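You operate a simulated robot arm through the tools that you are given. There is no shell and no other tool.

You run a simulated robot arm. Do the job below in one go: nothing can be reset, and whatever is moved stays where it is left.

JOB
Put one small scoop of berry and one big scoop of lime into the steel bowl.
Fine: a scoop goes into one tub only; put both back and stand the bowl on the grey mat. Set down upright: small plain scoop, big scoop.

The check looks at the end state, three seconds after you hand in, the way a careful person would. Anything else that was tipped, shoved, dropped, spilled or broken makes it a failure.

ROBOT AND FRAMES
A 6-joint arm with a two-finger gripper, fixed in place. Base frame: the origin is on the floor under the middle of its stand, x ahead of it, y to its left, z up; the work surface is at about z = 0.84. Readings come in m, rad, newtons and seconds.
It reaches about 1.637 m from its shoulder. Its first joint turns from -2.897 to 2.897 rad. Payload 3.43 kg.
Tool frame: the origin (TCP) lies between the finger pads and is the grasp point; the fingertips stand 0.02 m ahead of it; z points along the fingers, y is the line along which they close. The gripper opens to 0.19 m; its body begins 0.248 m behind the TCP.
Orientation is that of the tool frame in the base frame, as a unit quaternion [w, x, y, z]. With the fingers straight down and closing along the base's y, the tool's x points along the base's -x, its y along +y and its z along -z.

CONTROLS
- The arm moves only by the tool send_rows. Its argument "increments" is a list of rows, each an object (a shift or turn left out is 0, a gripper value left out holds the last) with "offset": the shift along the tool's x, y, z in units of 20 mm (1.0 is 20 mm), a list of three; "angular": the turn, a rotation vector about the tool's x, y, z in units of 4 degrees (1.0 is 4 degrees), a list of three; "hand": the gripper command, from -1 (shut) to 1 (fully open), values between in proportion. In form: [{"offset": [tx, ty, tz], "angular": [ax, ay, az], "hand": hand}, ...]. A call has 1 to 20 rows; each row shifts and turns the commanded pose from where the row before left it, along the tool's axes as they then stand. A call with a number of a shift or a turn outside -1 to 1 is refused whole. A row lasts 0.2 s, in which the tool goes at most 0.05 m and 0.15 rad; a call with a longer step from one row to the next is refused whole, and so is a gripper value outside its range. Where a pose cannot be reached the arm comes as near as it can. A force on the tool above 40 N (or 10 N above the force at the start of the call, whichever is more), or a blocked arm, ends the call early, and 0.2 s more pass. The fingers move at their own pace (about 0.045 m/s each) and stop on an object; they squeeze with about 40 N. The grip force told is the motor's: it shows also when the fingers shut on nothing. Time passes only in rows, and 0.2 s behind the last, so rows that do not move let the fingers close. It gives the time, the measured TCP pose, the force on the tool (base axes), the opening and the grip force at its end, in the units of the frame above (readings bear some noise), with the torque about the TCP (base axes, N m) and any sound that the robot's microphone picked up.
- Cameras (640 x 400 px; columns grow to the right, rows downward): "scene" is fixed at [0.4019, -0.499, 1.591]; the picture's right is [0.64, -0.77, 0.00], its down [-0.50, -0.42, -0.76] and it looks along [0.58, 0.49, -0.65] (base axes); focal length 284 px, centre (320, 200). "wrist" rides on the gripper at [0.07, -0.008, -0.288] in the tool frame; the picture's right is [0.12, 0.99, 0.00], its down [-0.96, 0.12, -0.25] and it looks along [-0.25, 0.03, 0.97] (tool axes); focal length 261 px, centre (320, 200). There is no depth. A picture from a camera that has moved, and an enlarged one, comes with that camera's place and axes in the base frame and with its lens.
- camera(camera): a new picture of that camera. The clock stands still meanwhile.
- move_column(by): slides the trunk up (or, below 0, down) by that many m; the arm rides with it, the base frame stays. It gives what a move gives, with no picture.
- zoom(camera, box): a new picture of the part [left, top, right, bottom] of that camera's present view, enlarged. The clock stands still meanwhile.
- job_done(): hands the job in; it is judged then, once.

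Nothing tells you positions but the pictures and the camera data. Unless the task says otherwise, let go and move clear before handing in.

The tools are called after "Call:" as name(argument=value, ...) on one line, values as JSON. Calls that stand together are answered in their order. send_rows: Moves the arm, as the interface text tells. Its arguments: {"type":"object","properties":{"increments":{"type":"array"}},"required":["increments"]} The other tools are called the same way: move_column (by) moves the trunk up or down; camera (camera) takes a picture; zoom (camera, box) takes an enlarged picture of a part of a camera's view; job_done () hands the job in.

At the start:

```text
time_s: 0.0
position: [0.6083, 0.3493, 1.2447]
orientation: [-0.001, 0.0, 1.0, 0.0]
force: [0.9, 0.0, 0.0]
torque: [0.0, 0.0, 0.03]
width: 0.1901
gripper_force: 0.0
trunk travel left (down, up): [-0.175, 0.065]
```

scene: 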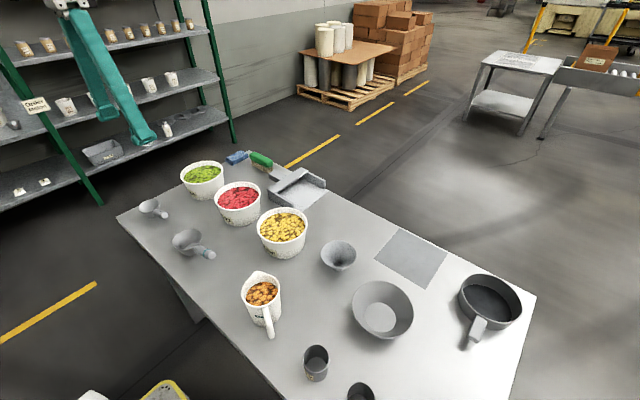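
wrist: 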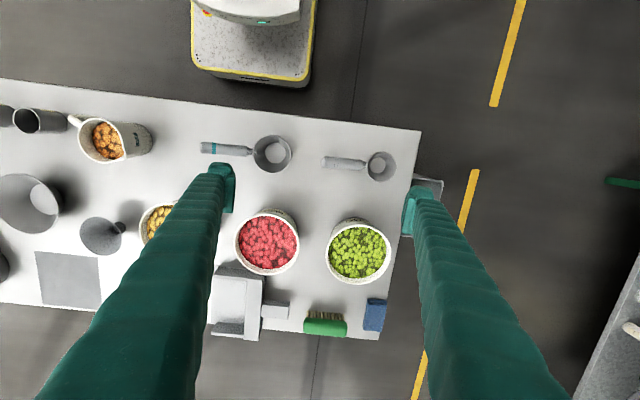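

I see a table with three tubs (lime green, berry red, yellow), two scoops on the near left side, a funnel, a bowl, a mat and other things. I will take enlarged pictures first to find out where everything is.

Call:
zoom(camera="scene", box=[110, 140, 310, 265])

Call:
zoom(camera="scene", box=[220, 220, 540, 400])

Call:
zoom(camera="wrist", box=[190, 120, 430, 270])

Call:
zoom(camera="wrist", box=[0, 80, 240, 320])

```text
3.20 times, centred on (210, 202) of scene
camera zoom: at [0.4019, -0.499, 1.591], right [0.64, -0.77, 0.0], down [-0.5, -0.42, -0.76], along [0.58, 0.49, -0.65], focal length 910 px, centre (672, 192)
```

zoom: 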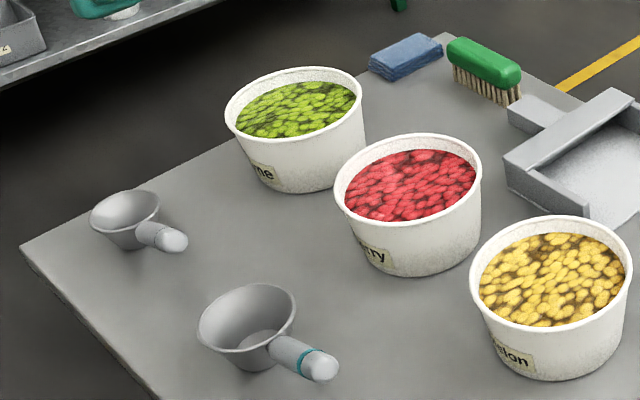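

```text
2.00 times, centred on (380, 310) of scene
camera zoom: at [0.4019, -0.499, 1.591], right [0.64, -0.77, 0.0], down [-0.5, -0.42, -0.76], along [0.58, 0.49, -0.65], focal length 569 px, centre (200, -20)
```

zoom: 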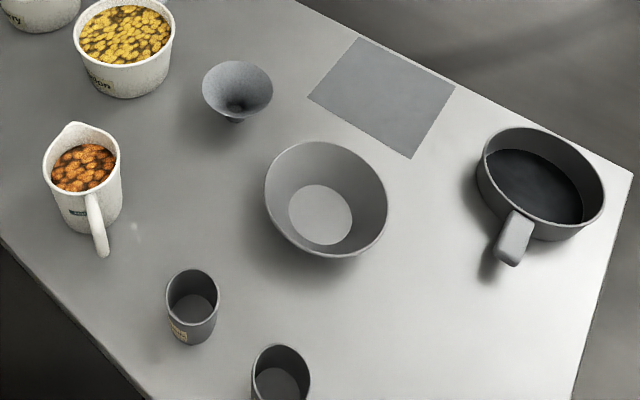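

```text
2.67 times, centred on (310, 195) of wrist
camera zoom: at [0.5371, 0.3398, 1.532], right [-0.12, 0.99, 0.0], down [0.96, 0.12, 0.25], along [0.25, 0.03, -0.97], focal length 695 px, centre (347, 213)
```

zoom: 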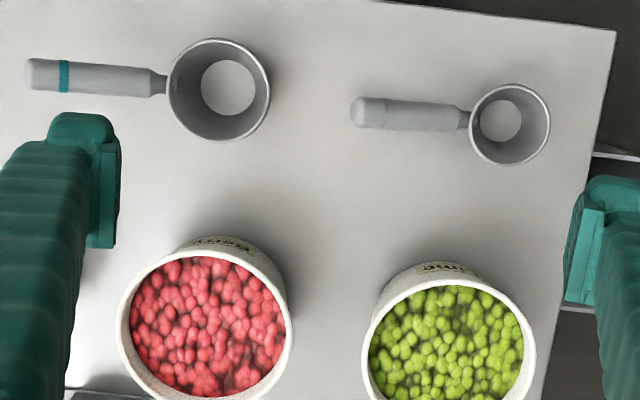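

```text
1.67 times, centred on (120, 200) of wrist
camera zoom: at [0.5371, 0.3398, 1.532], right [-0.12, 0.99, 0.0], down [0.96, 0.12, 0.25], along [0.25, 0.03, -0.97], focal length 434 px, centre (653, 200)
```

zoom: 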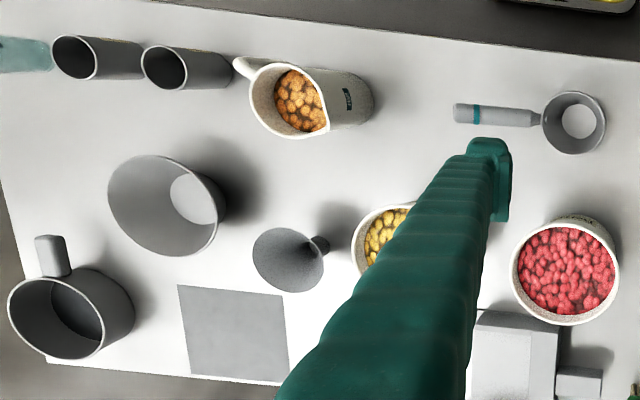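

The two scoops lie at about (0.60, 0.50) for the small one and (0.60, 0.23) for the big, banded one. Both handles point to −y and rise slightly. The bowl is near (0.79, −0.38) and the mat near (1.05, −0.35). I go over to the bowl first, staying high, to measure it more closely.

Call:
send_rows(increments=[{"offset": [-0.45, -1, 0], "hand": 1}, {"offset": [-0.45, -1, 0]}, {"offset": [-0.45, -1, 0]}, {"offset": [-0.45, -1, 0]}, {"offset": [-0.45, -1, 0]}, {"offset": [-0.45, -1, 0]}, {"offset": [-0.45, -1, 0]}, {"offset": [-0.45, -1, 0]}, {"offset": [-0.45, -1, 0]}, {"offset": [-0.45, -1, 0]}, {"offset": [-0.45, -1, 0]}, {"offset": [-0.45, -1, 0]}, {"offset": [-0.45, -1, 0]}, {"offset": [-0.45, -1, 0]}, {"offset": [-0.45, -1, 0]}, {"offset": [-0.45, -1, 0]}, {"offset": [-0.45, -1, 0]}, {"offset": [-0.45, -1, 0]}, {"offset": [-0.45, -1, 0]}, {"offset": [-0.45, -1, 0]}])

Call:
send_rows(increments=[{"offset": [0, -1, 0]}, {"offset": [0, -1, 0]}, {"offset": [0, -1, 0]}, {"offset": [0, -1, 0]}, {"offset": [0, -1, 0]}, {"offset": [0, -1, 0]}, {"offset": [0, -1, 0]}, {"offset": [0, -1, 0]}, {"offset": [0, -1, 0]}, {"offset": [0, -1, 0]}, {"offset": [0, -1, 0]}, {"offset": [0, -1, 0]}, {"offset": [0, -1, 0]}, {"offset": [0, -1, 0]}, {"offset": [0, -1, 0]}, {"offset": [0, -1, 0]}, {"offset": [0, 0, 0]}])

Call:
camera(camera="wrist")

Call:
camera(camera="scene")

```text
time_s: 4.2
position: [0.7883, -0.0533, 1.2455]
orientation: [0.0, 0.0, 1.0, 0.0]
force: [0.5, 0.1, -0.2]
torque: [-0.09, -0.08, 0.0]
width: 0.1899
gripper_force: 0.1
trunk travel left (down, up): [-0.175, 0.065]
```

```text
time_s: 7.8
position: [0.7857, -0.373, 1.2435]
orientation: [0.0, 0.0, 1.0, 0.0]
force: [0.1, -0.2, 0.3]
torque: [0.05, 0.01, 0.01]
width: 0.19
gripper_force: 0.1
trunk travel left (down, up): [-0.175, 0.065]
```

```text
taken
camera wrist: at [0.7175, -0.3807, 1.5316], right [-0.12, 0.99, 0.0], down [0.96, 0.12, 0.25], along [0.25, 0.03, -0.97], focal length 261 px, centre (320, 200)
```

wrist: 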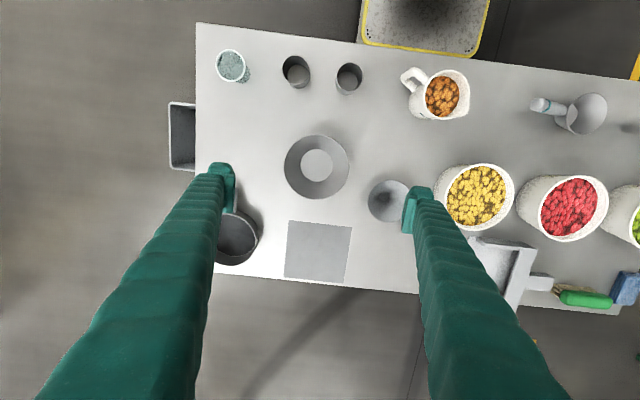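

```text
taken
```

scene: 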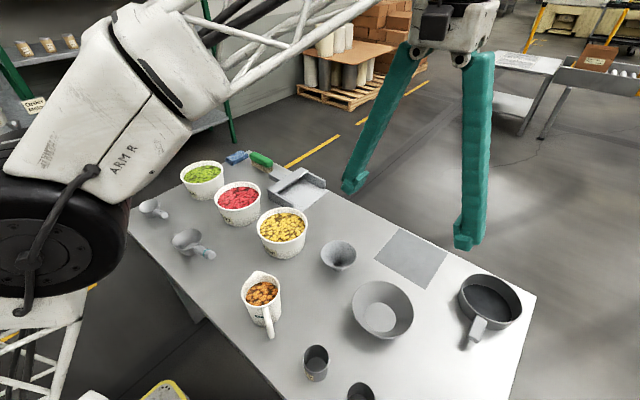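

The arm is above the bowl and the fingers turn out to be long and slim. I zoom in to measure the bowl and the mat.

Call:
zoom(camera="wrist", box=[260, 120, 420, 290])

Call:
zoom(camera="scene", box=[310, 215, 470, 345])

```text
2.35 times, centred on (340, 205) of wrist
camera zoom: at [0.7175, -0.3807, 1.5316], right [-0.12, 0.99, 0.0], down [0.96, 0.12, 0.25], along [0.25, 0.03, -0.97], focal length 613 px, centre (273, 188)
```

zoom: 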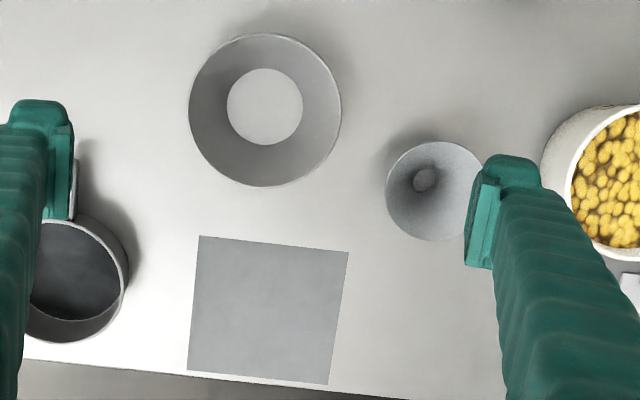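

```text
3.08 times, centred on (390, 280) of scene
camera zoom: at [0.4019, -0.499, 1.591], right [0.64, -0.77, 0.0], down [-0.5, -0.42, -0.76], along [0.58, 0.49, -0.65], focal length 875 px, centre (105, -46)
```

zoom: 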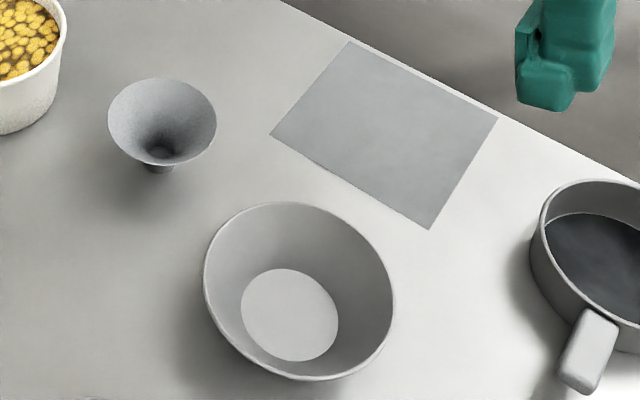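

The bowl's rim is about 0.16 m across and sits at z ≈ 0.886, so the fingers fit around it. I will straddle it across the rim from above, starting by lowering part way over its centre.

Call:
send_rows(increments=[{"offset": [-0.775, -0.365, 0.5], "hand": 1}, {"offset": [0, 0, 1]}, {"offset": [0, 0, 1]}, {"offset": [0, 0, 1]}, {"offset": [0, 0, 1]}, {"offset": [0, 0, 1]}, {"offset": [0, 0, 1]}, {"offset": [0, 0, 1]}, {"offset": [0, 0, 1]}, {"offset": [0, 0, 1]}, {"offset": [0, 0, 1]}, {"offset": [0, 0, 1]}, {"offset": [0, 0, 0]}])

Call:
camera(camera="wrist")

Call:
camera(camera="scene")

```text
time_s: 10.6
position: [0.8039, -0.3785, 1.0149]
orientation: [0.0, 0.0, 1.0, 0.0]
force: [-0.3, 0.0, 0.1]
torque: [0.03, 0.0, -0.02]
width: 0.1899
gripper_force: 0.0
trunk travel left (down, up): [-0.175, 0.065]
```

```text
taken
camera wrist: at [0.7327, -0.3871, 1.3022], right [-0.12, 0.99, 0.0], down [0.96, 0.12, 0.25], along [0.25, 0.03, -0.97], focal length 261 px, centre (320, 200)
```

wrist: 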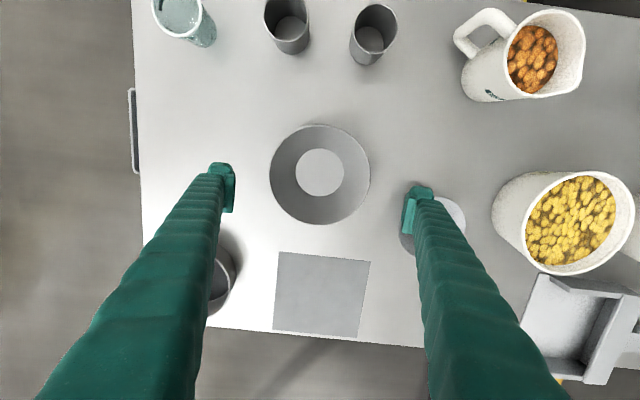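

```text
taken
```

scene: 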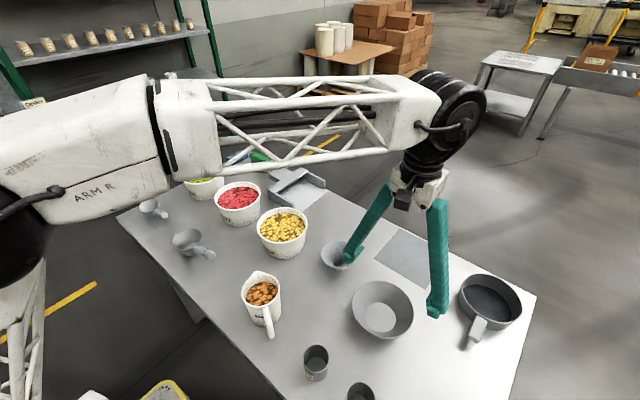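

The bowl is centred between the fingers and the funnel is clear of them. I lower to rim height and check before closing.

Call:
send_rows(increments=[{"offset": [0, 0, 1]}, {"offset": [0, 0, 1]}, {"offset": [0, 0, 1]}, {"offset": [0, 0, 1]}, {"offset": [0, 0, 1]}, {"offset": [0, 0, 1]}, {"offset": [0, 0, 0.9]}, {"offset": [0, 0, 0]}])

Call:
camera(camera="wrist")

Call:
zoom(camera="scene", box=[310, 215, 470, 345])

```text
time_s: 12.4
position: [0.804, -0.3783, 0.8753]
orientation: [-0.001, 0.0, 1.0, 0.0]
force: [-0.1, 0.0, 0.0]
torque: [0.0, -0.01, -0.01]
width: 0.1904
gripper_force: 0.0
trunk travel left (down, up): [-0.175, 0.065]
```

```text
taken
camera wrist: at [0.7331, -0.3869, 1.162], right [-0.12, 0.99, 0.0], down [0.96, 0.12, 0.25], along [0.25, 0.03, -0.97], focal length 261 px, centre (320, 200)
```

wrist: 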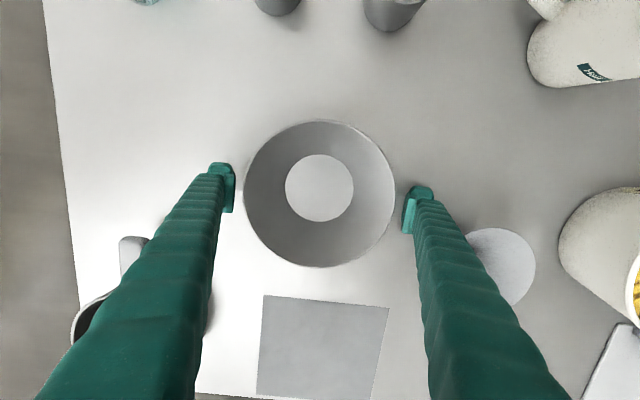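

```text
3.08 times, centred on (390, 280) of scene
camera zoom: at [0.4019, -0.499, 1.591], right [0.64, -0.77, 0.0], down [-0.5, -0.42, -0.76], along [0.58, 0.49, -0.65], focal length 875 px, centre (105, -46)
```

zoom: 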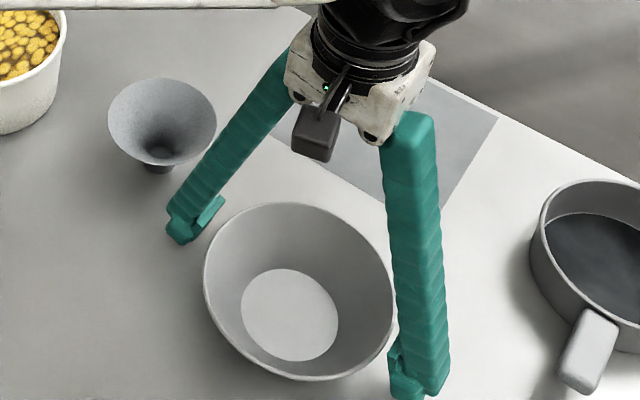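

The bowl sits evenly between the pads, with its rim within pad height. I close on it now.

Call:
send_rows(increments=[{"offset": [0.1, 0, 0]}, {"offset": [0, 0, 0], "hand": 0.6}, {"offset": [0, 0, 0], "hand": 0.4}, {"offset": [0, 0, 0], "hand": 0}, {"offset": [0, 0, 0], "hand": -1}, {"offset": [0, 0, 0], "hand": -1}, {"offset": [0, 0, 0], "hand": -1}])

Call:
camera(camera="wrist")

Call:
zoom(camera="scene", box=[310, 215, 470, 345])

```text
time_s: 14.0
position: [0.8014, -0.3787, 0.8748]
orientation: [0.0, 0.0, 1.0, 0.0]
force: [0.0, -1.2, 2.0]
torque: [0.02, -0.04, 0.07]
width: 0.1509
gripper_force: 39.7
trunk travel left (down, up): [-0.175, 0.065]
```

```text
taken
camera wrist: at [0.7308, -0.3877, 1.1631], right [-0.12, 0.99, 0.0], down [0.96, 0.12, 0.25], along [0.25, 0.03, -0.97], focal length 261 px, centre (320, 200)
```

wrist: 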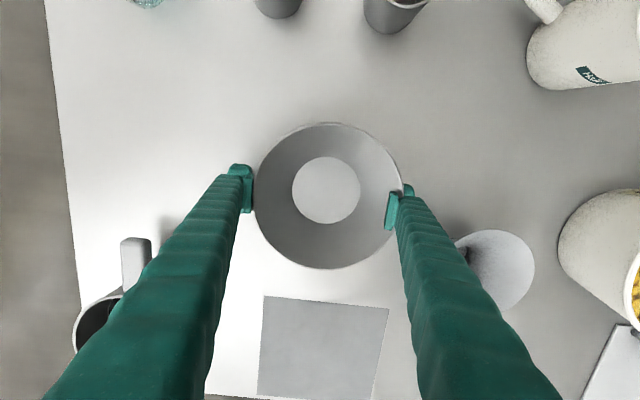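

```text
3.08 times, centred on (390, 280) of scene
camera zoom: at [0.4019, -0.499, 1.591], right [0.64, -0.77, 0.0], down [-0.5, -0.42, -0.76], along [0.58, 0.49, -0.65], focal length 875 px, centre (105, -46)
```

zoom: 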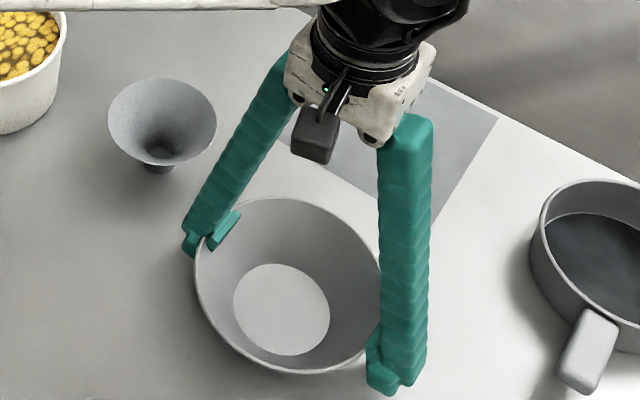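

The fingers stopped at 0.151 m, and the +y fingertip looks as if it overlaps the rim. I look closer before lifting.

Call:
zoom(camera="scene", box=[350, 270, 420, 345])

Call:
zoom(camera="wrist", box=[220, 110, 430, 280])

```text
5.33 times, centred on (385, 308) of scene
camera zoom: at [0.4019, -0.499, 1.591], right [0.64, -0.77, 0.0], down [-0.5, -0.42, -0.76], along [0.58, 0.49, -0.65], focal length 1516 px, centre (-27, -373)
```

zoom: 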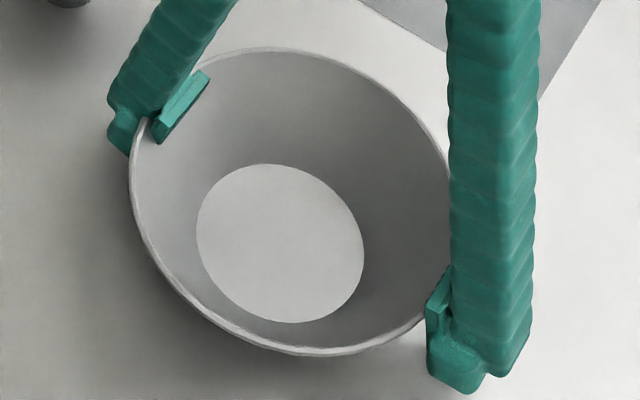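

```text
2.35 times, centred on (325, 195) of wrist
camera zoom: at [0.7308, -0.3877, 1.1631], right [-0.12, 0.99, 0.0], down [0.96, 0.12, 0.25], along [0.25, 0.03, -0.97], focal length 613 px, centre (308, 212)
```

zoom: 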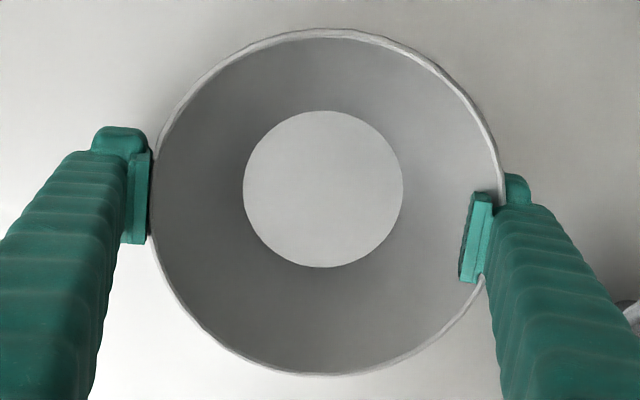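

The rim on the +y side sits between that finger's pad and its body, and the other pad presses from outside, so the bowl is clamped. I lift about 1 cm gently to see whether it holds level.

Call:
send_rows(increments=[{"offset": [0, 0, -0.2]}, {"offset": [0, 0, -0.2]}, {"offset": [0, 0, -0.2]}, {"offset": [0, 0, 0]}, {"offset": [0, 0, 0]}])

Call:
zoom(camera="scene", box=[310, 215, 470, 345])

Call:
zoom(camera="wrist", box=[220, 110, 430, 280])

```text
time_s: 15.2
position: [0.8011, -0.3789, 0.8873]
orientation: [0.0, 0.0, 1.0, 0.0]
force: [-0.3, 0.5, -1.3]
torque: [-0.06, 0.0, -0.01]
width: 0.1509
gripper_force: 40.3
trunk travel left (down, up): [-0.175, 0.065]
```

```text
3.08 times, centred on (390, 280) of scene
camera zoom: at [0.4019, -0.499, 1.591], right [0.64, -0.77, 0.0], down [-0.5, -0.42, -0.76], along [0.58, 0.49, -0.65], focal length 875 px, centre (105, -46)
```

zoom: 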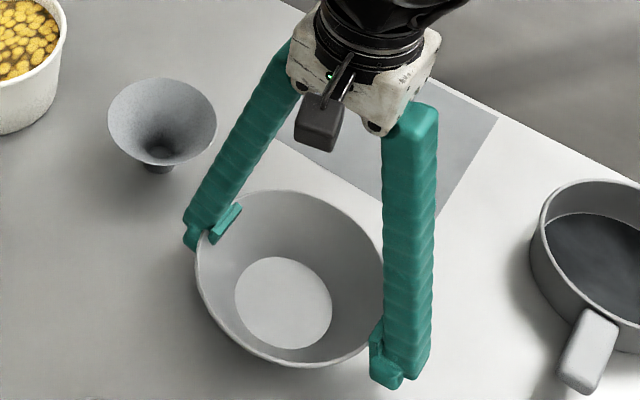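

```text
2.35 times, centred on (325, 195) of wrist
camera zoom: at [0.7308, -0.388, 1.1753], right [-0.12, 0.99, 0.0], down [0.96, 0.12, 0.25], along [0.25, 0.03, -0.97], focal length 613 px, centre (308, 212)
```

zoom: 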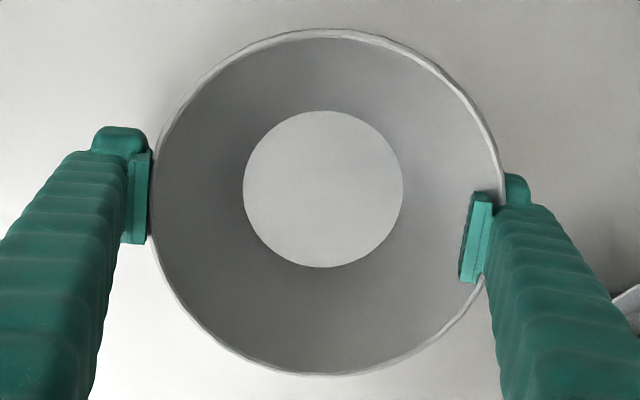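

The clamp holds and the bowl stays level. I lift it higher, carry it to +x over the mat, and check the position.

Call:
send_rows(increments=[{"offset": [0, 0, -0.5]}, {"offset": [0, 0, -0.5]}, {"offset": [0, 0, -0.5]}, {"offset": [0, 0, -0.5]}, {"offset": [0, 0, -0.5]}, {"offset": [-0.5, 0, 0]}, {"offset": [-0.75, 0, 0]}, {"offset": [-0.75, 0, 0]}, {"offset": [-0.75, 0, 0]}, {"offset": [-0.75, 0, 0]}, {"offset": [-0.75, 0, 0]}, {"offset": [-0.75, 0, 0]}, {"offset": [-0.75, 0, 0]}, {"offset": [-0.75, 0, 0]}, {"offset": [-0.75, 0, 0]}, {"offset": [-0.75, 0, 0]}, {"offset": [-0.75, 0, 0]}, {"offset": [-0.75, 0.2, 0]}, {"offset": [-0.75, 0.2, 0]}, {"offset": [-0.75, 0.2, 0]}])

Call:
send_rows(increments=[{"offset": [-0.75, 0.2, 0]}, {"offset": [-0.5, 0.2, 0]}, {"offset": [-0.25, 0.15, 0]}, {"offset": [0, 0, 0]}, {"offset": [0, 0, 0]}])

Call:
camera(camera="wrist")

Call:
camera(camera="scene")

```text
time_s: 19.4
position: [1.0202, -0.3671, 0.9373]
orientation: [0.0, 0.001, 1.0, 0.0]
force: [0.7, -0.2, -2.0]
torque: [0.02, -0.04, 0.02]
width: 0.1505
gripper_force: 40.0
trunk travel left (down, up): [-0.175, 0.065]
```

```text
time_s: 20.6
position: [1.0507, -0.357, 0.9374]
orientation: [0.0, -0.001, 1.0, 0.0]
force: [0.7, 0.4, -1.3]
torque: [-0.05, -0.02, -0.01]
width: 0.1501
gripper_force: 40.2
trunk travel left (down, up): [-0.175, 0.065]
```

```text
taken
camera wrist: at [0.9807, -0.3653, 1.225], right [-0.12, 0.99, 0.0], down [0.96, 0.12, 0.25], along [0.25, 0.03, -0.97], focal length 261 px, centre (320, 200)
```

wrist: 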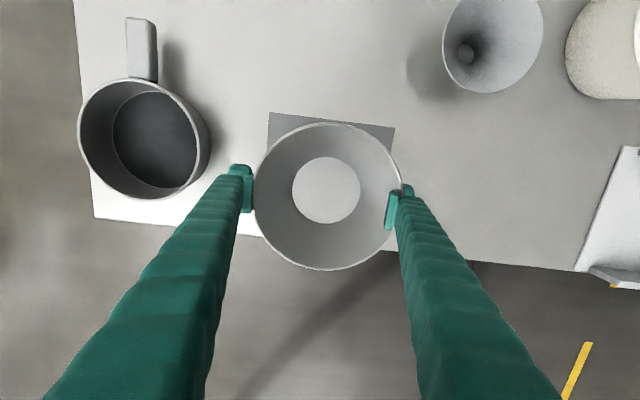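

```text
taken
```

scene: 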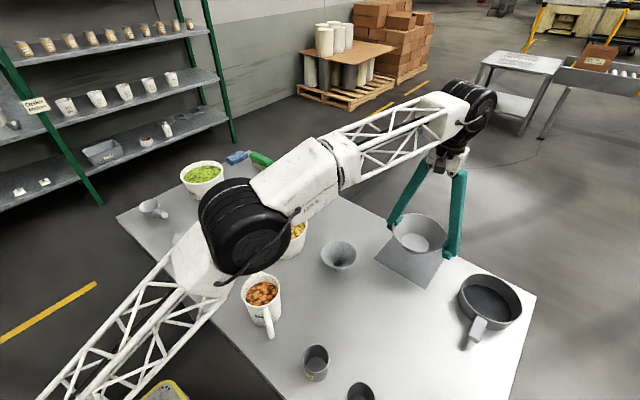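

The bowl is over the mat's centre at about (1.05, −0.35). I lower it gently onto the mat.

Call:
send_rows(increments=[{"offset": [0, 0, 0.5]}, {"offset": [0, 0, 0.5]}, {"offset": [0, 0, 0.5]}, {"offset": [0, 0, 0.5]}, {"offset": [0, 0, 0.5]}, {"offset": [0, 0, 0.2]}, {"offset": [0, 0, 0.1]}, {"offset": [0, 0, 0.1]}, {"offset": [0, 0, 0]}, {"offset": [0, 0, 0]}])

Call:
zoom(camera="scene", box=[350, 190, 480, 290])

```text
time_s: 22.8
position: [1.051, -0.3572, 0.8793]
orientation: [0.0, 0.0, 1.0, 0.0]
force: [0.1, 0.2, -0.6]
torque: [-0.01, -0.02, -0.03]
width: 0.1506
gripper_force: 40.4
trunk travel left (down, up): [-0.175, 0.065]
```

```text
4.00 times, centred on (415, 240) of scene
camera zoom: at [0.4019, -0.499, 1.591], right [0.64, -0.77, 0.0], down [-0.5, -0.42, -0.76], along [0.58, 0.49, -0.65], focal length 1137 px, centre (-60, 40)
```

zoom: 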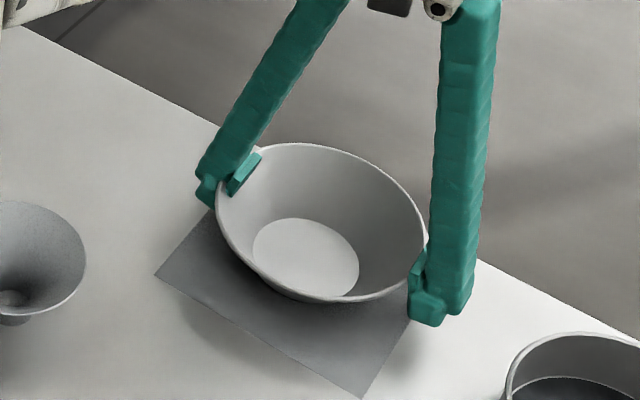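

It is still a few mm above the mat, so I lower in tiny steps until it touches.

Call:
send_rows(increments=[{"offset": [0, 0, 0.05]}, {"offset": [0, 0, 0.05]}, {"offset": [0, 0, 0]}, {"offset": [0, 0, 0]}])

Call:
send_rows(increments=[{"offset": [0, 0, 0.05]}, {"offset": [0, 0, 0]}, {"offset": [0, 0, 0]}])

```text
time_s: 23.8
position: [1.0527, -0.3577, 0.8787]
orientation: [0.0, 0.0, 1.0, 0.0]
force: [-0.1, -0.4, -2.1]
torque: [0.0, -0.04, 0.0]
width: 0.1503
gripper_force: 40.1
trunk travel left (down, up): [-0.175, 0.065]
```

```text
time_s: 24.6
position: [1.0519, -0.3557, 0.8795]
orientation: [0.0, 0.0, 1.0, 0.0]
force: [0.5, 0.1, -1.0]
torque: [-0.03, 0.01, -0.01]
width: 0.1502
gripper_force: 39.9
trunk travel left (down, up): [-0.175, 0.065]
```

Call:
send_rows(increments=[{"offset": [0, 0, 0.05]}, {"offset": [0, 0, 0.05]}, {"offset": [0, 0, 0]}, {"offset": [0, 0, 0]}])

Call:
camera(camera="wrist")

```text
time_s: 25.6
position: [1.0506, -0.3568, 0.8774]
orientation: [0.001, 0.0, 1.0, 0.0]
force: [3.2, -2.5, 14.0]
torque: [0.5, 0.02, -0.1]
width: 0.15
gripper_force: 40.4
trunk travel left (down, up): [-0.175, 0.065]
```

```text
taken
camera wrist: at [0.9806, -0.3648, 1.1645], right [-0.12, 0.99, 0.0], down [0.96, 0.12, 0.25], along [0.25, 0.03, -0.97], focal length 261 px, centre (320, 200)
```

wrist: 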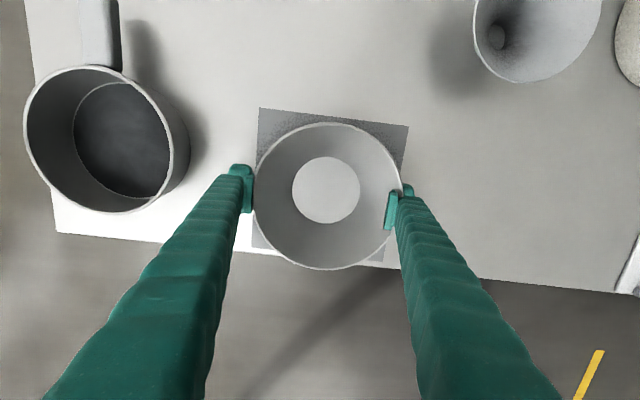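

The bowl now rests on the mat, shown by the upward force. I open the fingers just a little so the pad inside the rim does not push it, then check.

Call:
send_rows(increments=[{"offset": [0, 0, -0.05]}, {"offset": [0, 0, 0], "hand": 0.6}, {"offset": [0, 0, 0], "hand": 0.62}, {"offset": [0, 0, 0], "hand": 0.62}, {"offset": [0, 0, 0]}])

Call:
zoom(camera="wrist", box=[220, 110, 430, 280])

```text
time_s: 26.8
position: [1.0519, -0.3565, 0.8761]
orientation: [0.0, 0.0, 1.0, 0.0]
force: [0.0, 0.7, 0.4]
torque: [0.02, -0.03, 0.0]
width: 0.1539
gripper_force: 0.1
trunk travel left (down, up): [-0.175, 0.065]
```

```text
2.35 times, centred on (325, 195) of wrist
camera zoom: at [0.9812, -0.3643, 1.1645], right [-0.12, 0.99, 0.0], down [0.96, 0.12, 0.25], along [0.25, 0.03, -0.97], focal length 613 px, centre (308, 212)
```

zoom: 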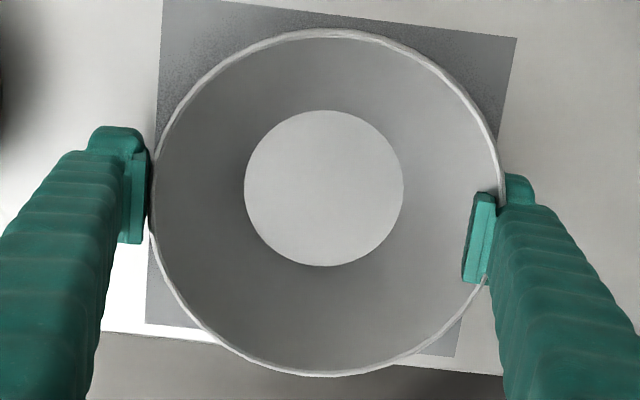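

The grip is released and the bowl has not moved. I raise straight up a little and check that it does not come along.

Call:
send_rows(increments=[{"offset": [0, 0, -0.2]}, {"offset": [0, 0, -0.2]}, {"offset": [0, 0, -0.2]}, {"offset": [0, 0, -0.2]}, {"offset": [0, 0, 0]}])

Call:
zoom(camera="scene", box=[350, 190, 480, 290])

Call:
zoom(camera="wrist", box=[220, 110, 430, 280])

```text
time_s: 28.0
position: [1.0515, -0.3559, 0.8924]
orientation: [0.0, 0.0, 1.0, 0.0]
force: [-0.6, 0.5, 0.4]
torque: [0.0, 0.04, -0.02]
width: 0.1539
gripper_force: 0.1
trunk travel left (down, up): [-0.175, 0.065]
```

```text
4.00 times, centred on (415, 240) of scene
camera zoom: at [0.4019, -0.499, 1.591], right [0.64, -0.77, 0.0], down [-0.5, -0.42, -0.76], along [0.58, 0.49, -0.65], focal length 1137 px, centre (-60, 40)
```

zoom: 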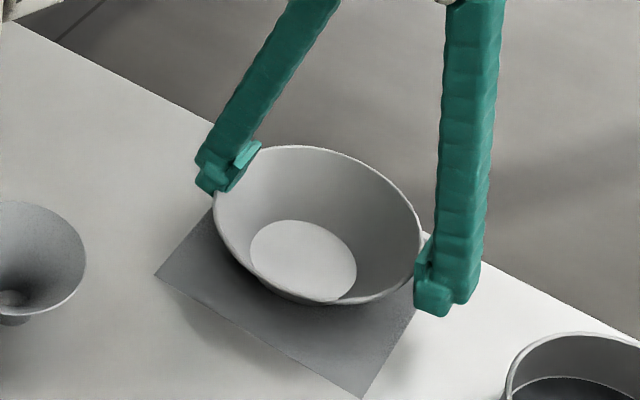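

```text
2.35 times, centred on (325, 195) of wrist
camera zoom: at [0.9809, -0.3644, 1.1809], right [-0.12, 0.99, 0.0], down [0.96, 0.12, 0.25], along [0.25, 0.03, -0.97], focal length 613 px, centre (308, 212)
```

zoom: 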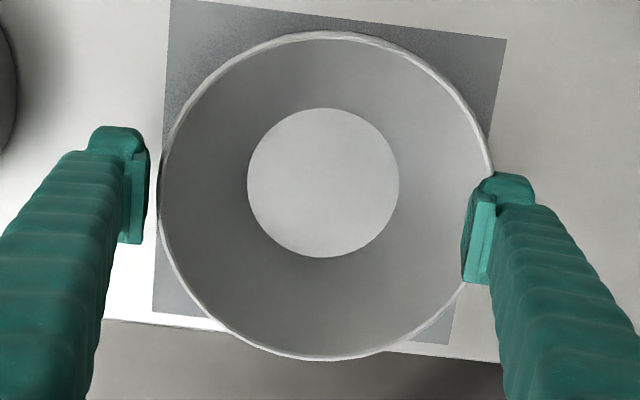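

The bowl stays put and the fingertip is coming free. I keep raising, then turn towards the scoops.

Call:
send_rows(increments=[{"offset": [0, 0, -0.5]}, {"offset": [0, 0, -0.5]}, {"offset": [0, 0, -1]}, {"offset": [0, 0, -1]}, {"offset": [0, 0, -1]}, {"offset": [0, 0, -1]}, {"offset": [0, 0, -1]}, {"offset": [0, 0, -1]}, {"offset": [0, 0, -1]}, {"offset": [0, 0, -1]}, {"offset": [0, 0, -1]}, {"offset": [0, 0, -1]}, {"offset": [0, 0, -1]}, {"offset": [0, 0, -1]}, {"offset": [0, 0, -1]}, {"offset": [0, 0, -1]}])

Call:
zoom(camera="scene", box=[350, 190, 480, 290])

Call:
camera(camera="wrist")

```text
time_s: 31.4
position: [1.0439, -0.3538, 1.0187]
orientation: [0.0, 0.0, 1.0, 0.0]
force: [-0.3, -0.2, 0.1]
torque: [0.01, 0.03, -0.03]
width: 0.1538
gripper_force: 0.0
out of reach, approached as far as the arm can: row 8, 9, 10, 11, 12, 13, 14, 15, 16
trunk travel left (down, up): [-0.175, 0.065]
```

```text
4.00 times, centred on (415, 240) of scene
camera zoom: at [0.4019, -0.499, 1.591], right [0.64, -0.77, 0.0], down [-0.5, -0.42, -0.76], along [0.58, 0.49, -0.65], focal length 1137 px, centre (-60, 40)
```

zoom: 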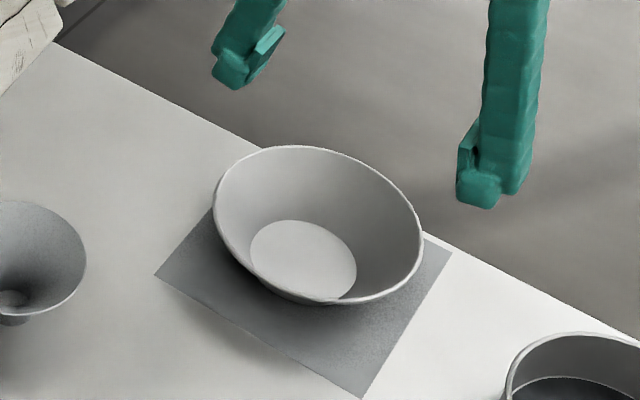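

```text
taken
camera wrist: at [0.9732, -0.3624, 1.3066], right [-0.12, 0.99, 0.0], down [0.96, 0.12, 0.25], along [0.25, 0.03, -0.97], focal length 261 px, centre (320, 200)
```

wrist: 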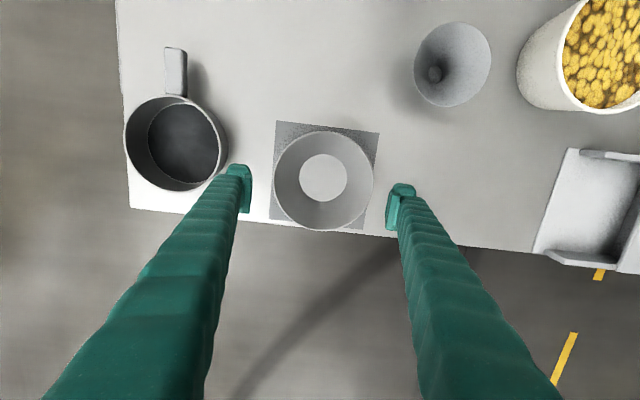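

The bowl stands on the mat, and the arm hit its upper reach limit here. I head back towards the scoop side, first moving inward so I am well within reach.

Call:
send_rows(increments=[{"offset": [0.5, 0.5, 0], "hand": 0}, {"offset": [0, 0, 0]}])

```text
time_s: 32.0
position: [1.035, -0.3443, 1.0202]
orientation: [0.001, -0.001, 1.0, 0.0]
force: [0.2, 0.0, 0.6]
torque: [0.0, -0.07, 0.01]
width: 0.1011
gripper_force: 0.0
trunk travel left (down, up): [-0.175, 0.065]
```

Call:
send_rows(increments=[{"offset": [1, 0.3, -0.2]}, {"offset": [1, 0.5, -0.4]}, {"offset": [0.8, 1, -0.5]}, {"offset": [0.8, 1, -0.5]}, {"offset": [0.8, 1, -0.5]}, {"offset": [0.8, 1, -0.5]}, {"offset": [0.8, 1, -0.5]}, {"offset": [0.8, 1, -0.5]}, {"offset": [0.8, 1, -0.5]}, {"offset": [0.8, 1, -0.5]}, {"offset": [0.8, 1, -0.5]}, {"offset": [0.8, 1, -0.5]}, {"offset": [0.8, 1, -0.5]}, {"offset": [0.8, 1, -0.5]}, {"offset": [0.8, 1, -0.5]}, {"offset": [0.8, 1, -0.5]}, {"offset": [0.8, 1, -0.5]}, {"offset": [0.8, 1, -0.5]}, {"offset": [0.8, 1, -0.5]}, {"offset": [0, 1, 0]}])

Call:
camera(camera="scene")

Call:
camera(camera="wrist")

```text
time_s: 36.2
position: [0.7205, 0.0324, 1.2009]
orientation: [0.0, -0.001, 1.0, 0.0]
force: [0.8, -0.7, 0.9]
torque: [0.06, 0.01, 0.01]
width: 0.0952
gripper_force: 0.0
trunk travel left (down, up): [-0.175, 0.065]
```

```text
taken
```

scene: 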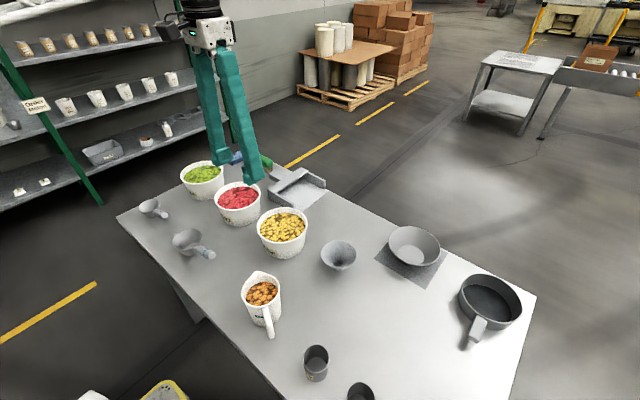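

```text
taken
camera wrist: at [0.65, 0.0249, 1.4886], right [-0.12, 0.99, 0.0], down [0.96, 0.12, 0.25], along [0.25, 0.03, -0.97], focal length 261 px, centre (320, 200)
```

wrist: 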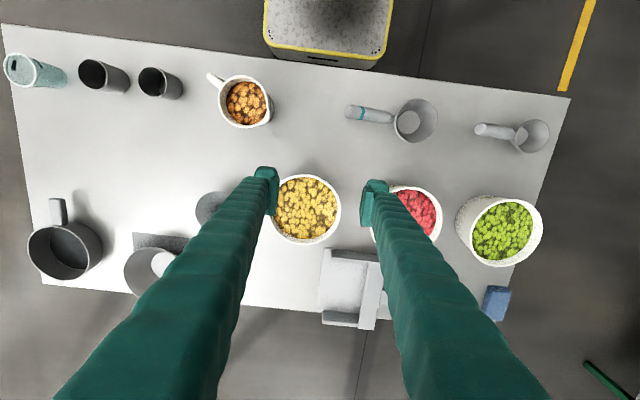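

I am clear of the table. Now I turn the wrist so the fingers close along x, and test that the roll range allows the later pouring turn.

Call:
send_rows(increments=[{"angular": [0, 0, 1]}, {"angular": [0, 0, 1]}, {"angular": [0, 0, 1]}, {"angular": [0, 0, 1]}, {"angular": [0, 0, 1]}, {"angular": [0, 0, 1]}, {"angular": [0, 0, 1]}, {"angular": [0, 0, 1]}, {"angular": [0, 0, 1]}, {"angular": [0, 0, 1]}, {"angular": [0, 0, 1]}, {"angular": [0, 0, 1]}, {"angular": [0, 0, 1]}, {"angular": [0, 0, 1]}, {"angular": [0, 0, 1]}, {"angular": [0, 0, 1]}, {"angular": [0, 0, 1]}, {"angular": [0, 0, 1]}, {"angular": [0, 0, 1]}, {"angular": [0, 0, 1]}])

Call:
send_rows(increments=[{"angular": [0, 0, 1]}, {"angular": [0, 0, 1]}, {"angular": [0, 0, 1]}, {"angular": [0, 0, 1]}, {"angular": [0, 0, 1]}, {"angular": [0, 0, 1]}, {"angular": [0, 0, 1]}, {"angular": [0, 0, 1]}, {"angular": [0, 0, 1]}, {"angular": [0, 0, 1]}, {"angular": [0, 0, 1]}, {"angular": [0, 0, 1]}, {"angular": [0, 0, 1]}, {"angular": [0, 0, 1]}, {"angular": [0, 0, 1]}, {"angular": [0, 0, 1]}, {"angular": [0, 0, 1]}, {"angular": [0, 0, 1]}, {"angular": [0, 0, 1]}, {"angular": [0, 0, 1]}])

Call:
send_rows(increments=[{"angular": [0, 0, 1]}, {"angular": [0, 0, 1]}, {"angular": [0, 0, 1]}, {"angular": [0, 0, 1]}, {"angular": [0, 0, 1]}, {"angular": [0, 0, 1]}, {"angular": [0, 0, 1]}, {"angular": [0, 0, 1]}, {"angular": [0, 0, 1]}, {"angular": [0, 0, 1]}, {"angular": [0, 0, 1]}, {"angular": [0, 0, 1]}])

```text
time_s: 40.4
position: [0.7211, 0.033, 1.2015]
orientation: [0.0, 0.644, 0.765, 0.0]
force: [-0.7, 0.9, 0.1]
torque: [-0.02, -0.01, 0.02]
width: 0.095
gripper_force: 0.0
trunk travel left (down, up): [-0.175, 0.065]
```

```text
time_s: 44.6
position: [0.7208, 0.0337, 1.2002]
orientation: [0.0, 0.985, 0.174, 0.0]
force: [-0.4, 0.5, -0.5]
torque: [0.0, -0.02, 0.03]
width: 0.0949
gripper_force: 0.1
trunk travel left (down, up): [-0.175, 0.065]
```

```text
time_s: 47.2
position: [0.7224, 0.0186, 1.1992]
orientation: [-0.003, 0.997, 0.078, 0.0]
force: [-0.1, -0.1, -0.1]
torque: [-0.01, -0.02, -0.02]
width: 0.095
gripper_force: 0.1
out of reach, approached as far as the arm can: row 3, 4, 5, 6, 7, 8, 9, 10, 11, 12
trunk travel left (down, up): [-0.175, 0.065]
```

The roll stops at about +171° from the start pose, so I plan the pour within that range. I roll back so the fingers close along x, with the camera side towards the cups.

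Call:
send_rows(increments=[{"angular": [0, 0, -1]}, {"angular": [0, 0, -1]}, {"angular": [0, 0, -1]}, {"angular": [0, 0, -1]}, {"angular": [0, 0, -1]}, {"angular": [0, 0, -1]}, {"angular": [0, 0, -1]}, {"angular": [0, 0, -1]}, {"angular": [0, 0, -1]}, {"angular": [0, 0, -1]}, {"angular": [0, 0, -1]}, {"angular": [0, 0, -1]}, {"angular": [0, 0, -1]}, {"angular": [0, 0, -1]}, {"angular": [0, 0, -1]}, {"angular": [0, 0, -1]}, {"angular": [0, 0, -1]}, {"angular": [0, 0, -1]}, {"angular": [0, 0, -1]}, {"angular": [0, 0, -1]}])

Call:
send_rows(increments=[{"angular": [0, 0, -0.26]}, {"offset": [0, 0, 0]}])

```text
time_s: 51.4
position: [0.7213, 0.0177, 1.2002]
orientation: [-0.002, 0.713, 0.701, 0.003]
force: [0.8, 0.1, -1.3]
torque: [-0.03, 0.02, -0.01]
width: 0.0947
gripper_force: 0.0
trunk travel left (down, up): [-0.175, 0.065]
```

```text
time_s: 52.0
position: [0.7216, 0.0188, 1.2003]
orientation: [-0.003, 0.707, 0.707, 0.003]
force: [-0.4, -0.2, -1.1]
torque: [0.0, 0.0, 0.0]
width: 0.095
gripper_force: 0.0
trunk travel left (down, up): [-0.175, 0.065]
```

Call:
send_rows(increments=[{"offset": [0.906, -0.608, 0]}, {"offset": [0.906, -0.608, 0]}, {"offset": [0.906, -0.608, 0]}, {"offset": [0.906, -0.608, 0]}, {"offset": [0.906, -0.608, 0]}, {"offset": [0.906, -0.608, 0]}, {"offset": [0.906, -0.608, 0]}, {"offset": [0.906, -0.608, 0]}, {"offset": [0.906, -0.608, 0]}, {"offset": [0.906, -0.608, 0]}, {"offset": [0, 0, 0]}])

Call:
send_rows(increments=[{"angular": [0, 1, 0]}, {"angular": [0, 1, 0]}, {"angular": [0, 1, 0]}, {"angular": [0, 1, 0]}, {"angular": [0, 1, 0]}, {"angular": [0, 1, 0]}, {"angular": [0, 1, 0]}, {"angular": [0, 1, 0]}, {"angular": [0, 1, 0]}, {"angular": [0, 1, 0]}, {"angular": [0, 1, 0]}, {"angular": [0, 0.25, 0]}, {"offset": [0, 0, 0]}])

Call:
camera(camera="wrist")

Call:
camera(camera="scene")

```text
time_s: 54.4
position: [0.5983, 0.2003, 1.2013]
orientation: [-0.003, 0.707, 0.707, 0.002]
force: [-0.4, -0.1, -0.3]
torque: [0.01, -0.01, 0.01]
width: 0.0952
gripper_force: 0.0
trunk travel left (down, up): [-0.175, 0.065]
```

```text
time_s: 57.2
position: [0.5985, 0.1992, 1.202]
orientation: [-0.273, 0.652, 0.652, 0.273]
force: [0.2, 0.1, 0.4]
torque: [0.0, 0.01, 0.0]
width: 0.0948
gripper_force: 0.0
trunk travel left (down, up): [-0.175, 0.065]
```

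```text
taken
camera wrist: at [0.5905, 0.0438, 1.454], right [0.99, 0.08, 0.08], down [0.11, -0.85, -0.51], along [0.03, 0.52, -0.85], focal length 261 px, centre (320, 200)
```

wrist: 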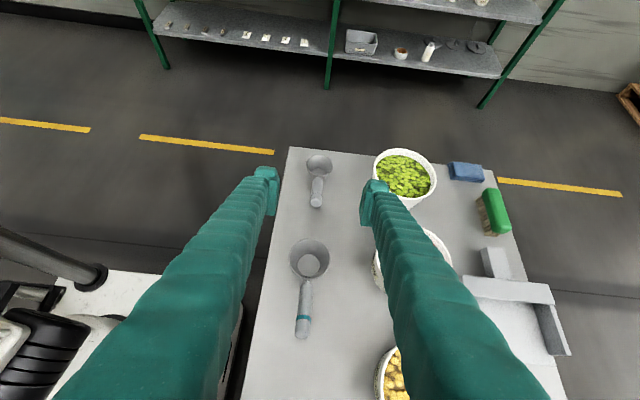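

```text
taken
```

scene: 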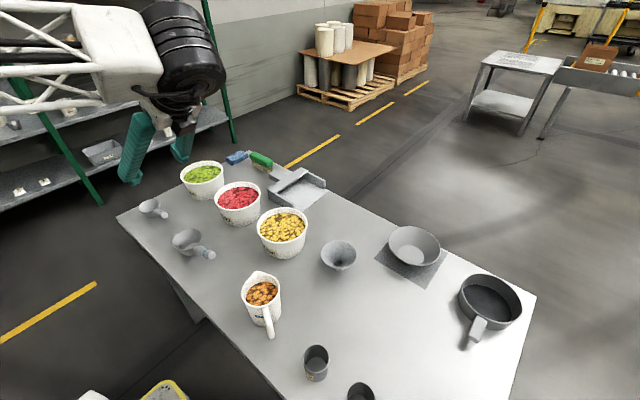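

The fingers now point forward along +y and down at 45°, with the camera on top. I zoom in to measure the small scoop.

Call:
zoom(camera="wrist", box=[275, 145, 375, 220])

Call:
zoom(camera="wrist", box=[270, 225, 370, 345])

Call:
zoom(camera="scene", box=[130, 185, 220, 265])

```text
5.33 times, centred on (325, 182) of wrist
camera zoom: at [0.5905, 0.0438, 1.454], right [0.99, 0.08, 0.08], down [0.11, -0.85, -0.51], along [0.03, 0.52, -0.85], focal length 1390 px, centre (293, 293)
```

zoom: 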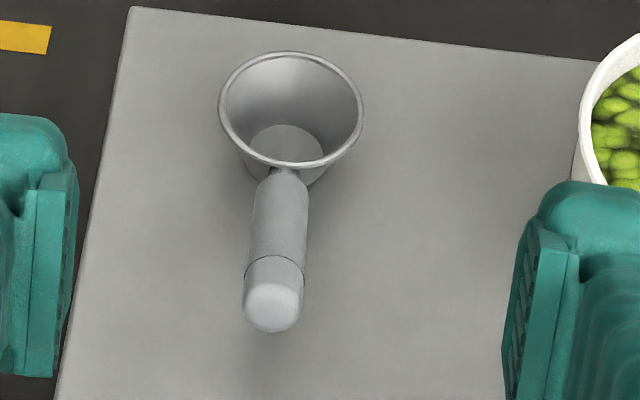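

```text
3.33 times, centred on (320, 285) of wrist
camera zoom: at [0.5905, 0.0438, 1.454], right [0.99, 0.08, 0.08], down [0.11, -0.85, -0.51], along [0.03, 0.52, -0.85], focal length 869 px, centre (320, -83)
```

zoom: 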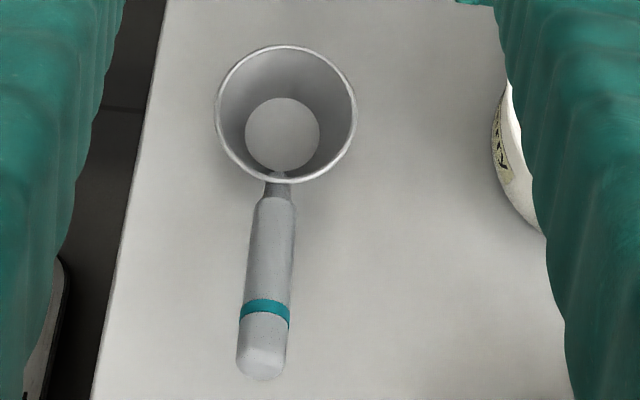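

```text
5.00 times, centred on (175, 225) of scene
camera zoom: at [0.4019, -0.499, 1.591], right [0.64, -0.77, 0.0], down [-0.5, -0.42, -0.76], along [0.58, 0.49, -0.65], focal length 1422 px, centre (1045, 75)
```

zoom: 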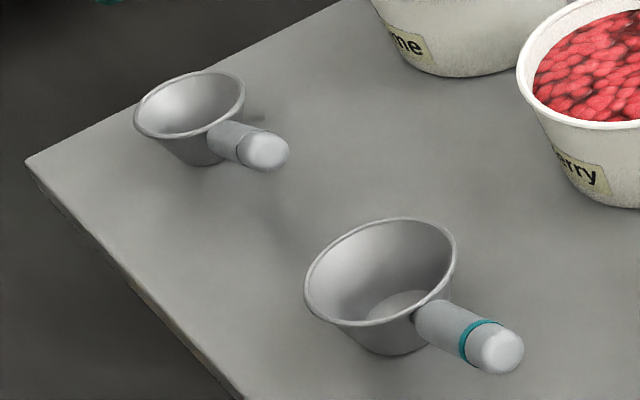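

The small scoop's handle runs straight along y at x = 0.600, from z ≈ 0.882 at the neck to ≈ 0.922 at the tail. I move to a standoff 15 cm back along the tool axis.

Call:
send_rows(increments=[{"offset": [-0.35, 0.0075, 0.99]}, {"offset": [-0.35, 0.0075, 0.99]}, {"offset": [-0.35, 0.0075, 0.99]}, {"offset": [-0.35, 0.0075, 0.99]}, {"offset": [-0.35, 0.0075, 0.99]}, {"offset": [-0.35, 0.0075, 0.99]}, {"offset": [-0.35, 0.0075, 0.99]}, {"offset": [-0.35, 0.0075, 0.99]}, {"offset": [-0.35, 0.0075, 0.99]}, {"offset": [-0.35, 0.0075, 0.99]}, {"offset": [0, 0, 0]}])

Call:
camera(camera="wrist")

Call:
camera(camera="scene")

```text
time_s: 59.6
position: [0.6006, 0.2907, 1.012]
orientation: [-0.272, 0.653, 0.652, 0.273]
force: [-0.1, -0.3, -0.5]
torque: [-0.03, 0.01, -0.01]
width: 0.0952
gripper_force: 0.0
trunk travel left (down, up): [-0.175, 0.065]
```

```text
taken
camera wrist: at [0.5934, 0.1356, 1.2641], right [0.99, 0.08, 0.08], down [0.11, -0.85, -0.51], along [0.03, 0.52, -0.85], focal length 261 px, centre (320, 200)
```

wrist: 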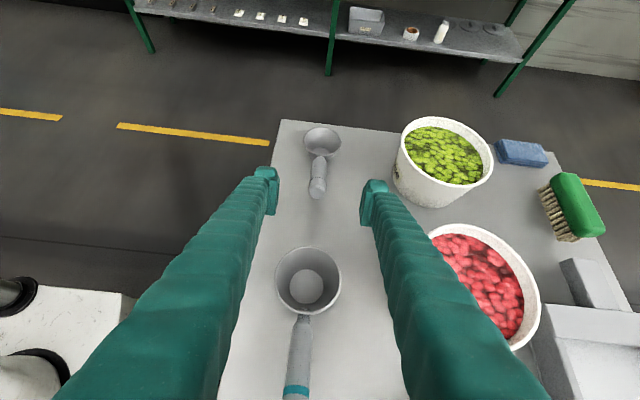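

```text
taken
```

scene: 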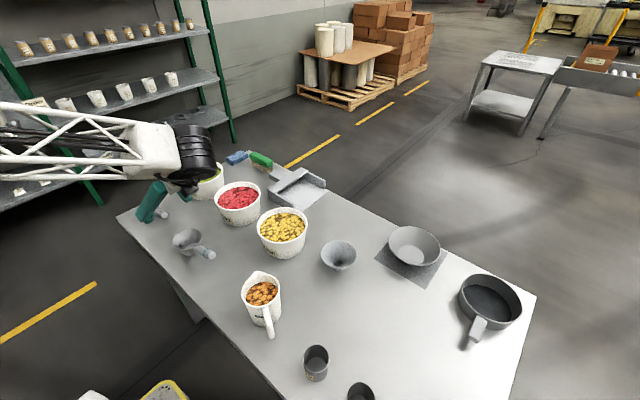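

The handle is centred between the fingers. I approach along the tool axis in two stages.

Call:
send_rows(increments=[{"offset": [0, 0, 1]}, {"offset": [0, 0, 1]}, {"offset": [0, 0, 1]}, {"offset": [0, 0, 1]}, {"offset": [0, 0, 1]}, {"offset": [0, 0, 0.5]}, {"offset": [0, 0, 0]}])

Call:
zoom(camera="wrist", box=[240, 100, 400, 240])

Call:
zoom(camera="scene", box=[110, 170, 230, 250])

```text
time_s: 61.2
position: [0.5997, 0.3709, 0.9341]
orientation: [-0.273, 0.652, 0.652, 0.274]
force: [0.3, -0.6, -0.5]
torque: [0.0, 0.0, 0.01]
width: 0.0949
gripper_force: 0.0
trunk travel left (down, up): [-0.175, 0.065]
```

```text
2.86 times, centred on (320, 170) of wrist
camera zoom: at [0.5917, 0.2143, 1.1868], right [0.99, 0.08, 0.08], down [0.11, -0.85, -0.51], along [0.03, 0.52, -0.85], focal length 745 px, centre (320, 286)
```

zoom: 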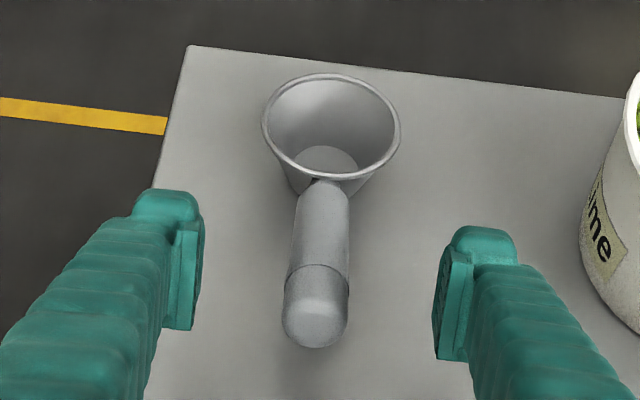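

```text
5.00 times, centred on (170, 210) of scene
camera zoom: at [0.4019, -0.499, 1.591], right [0.64, -0.77, 0.0], down [-0.5, -0.42, -0.76], along [0.58, 0.49, -0.65], focal length 1422 px, centre (1070, 150)
```

zoom: 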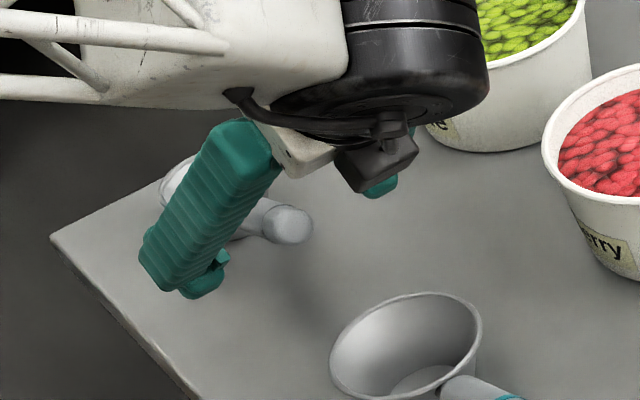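

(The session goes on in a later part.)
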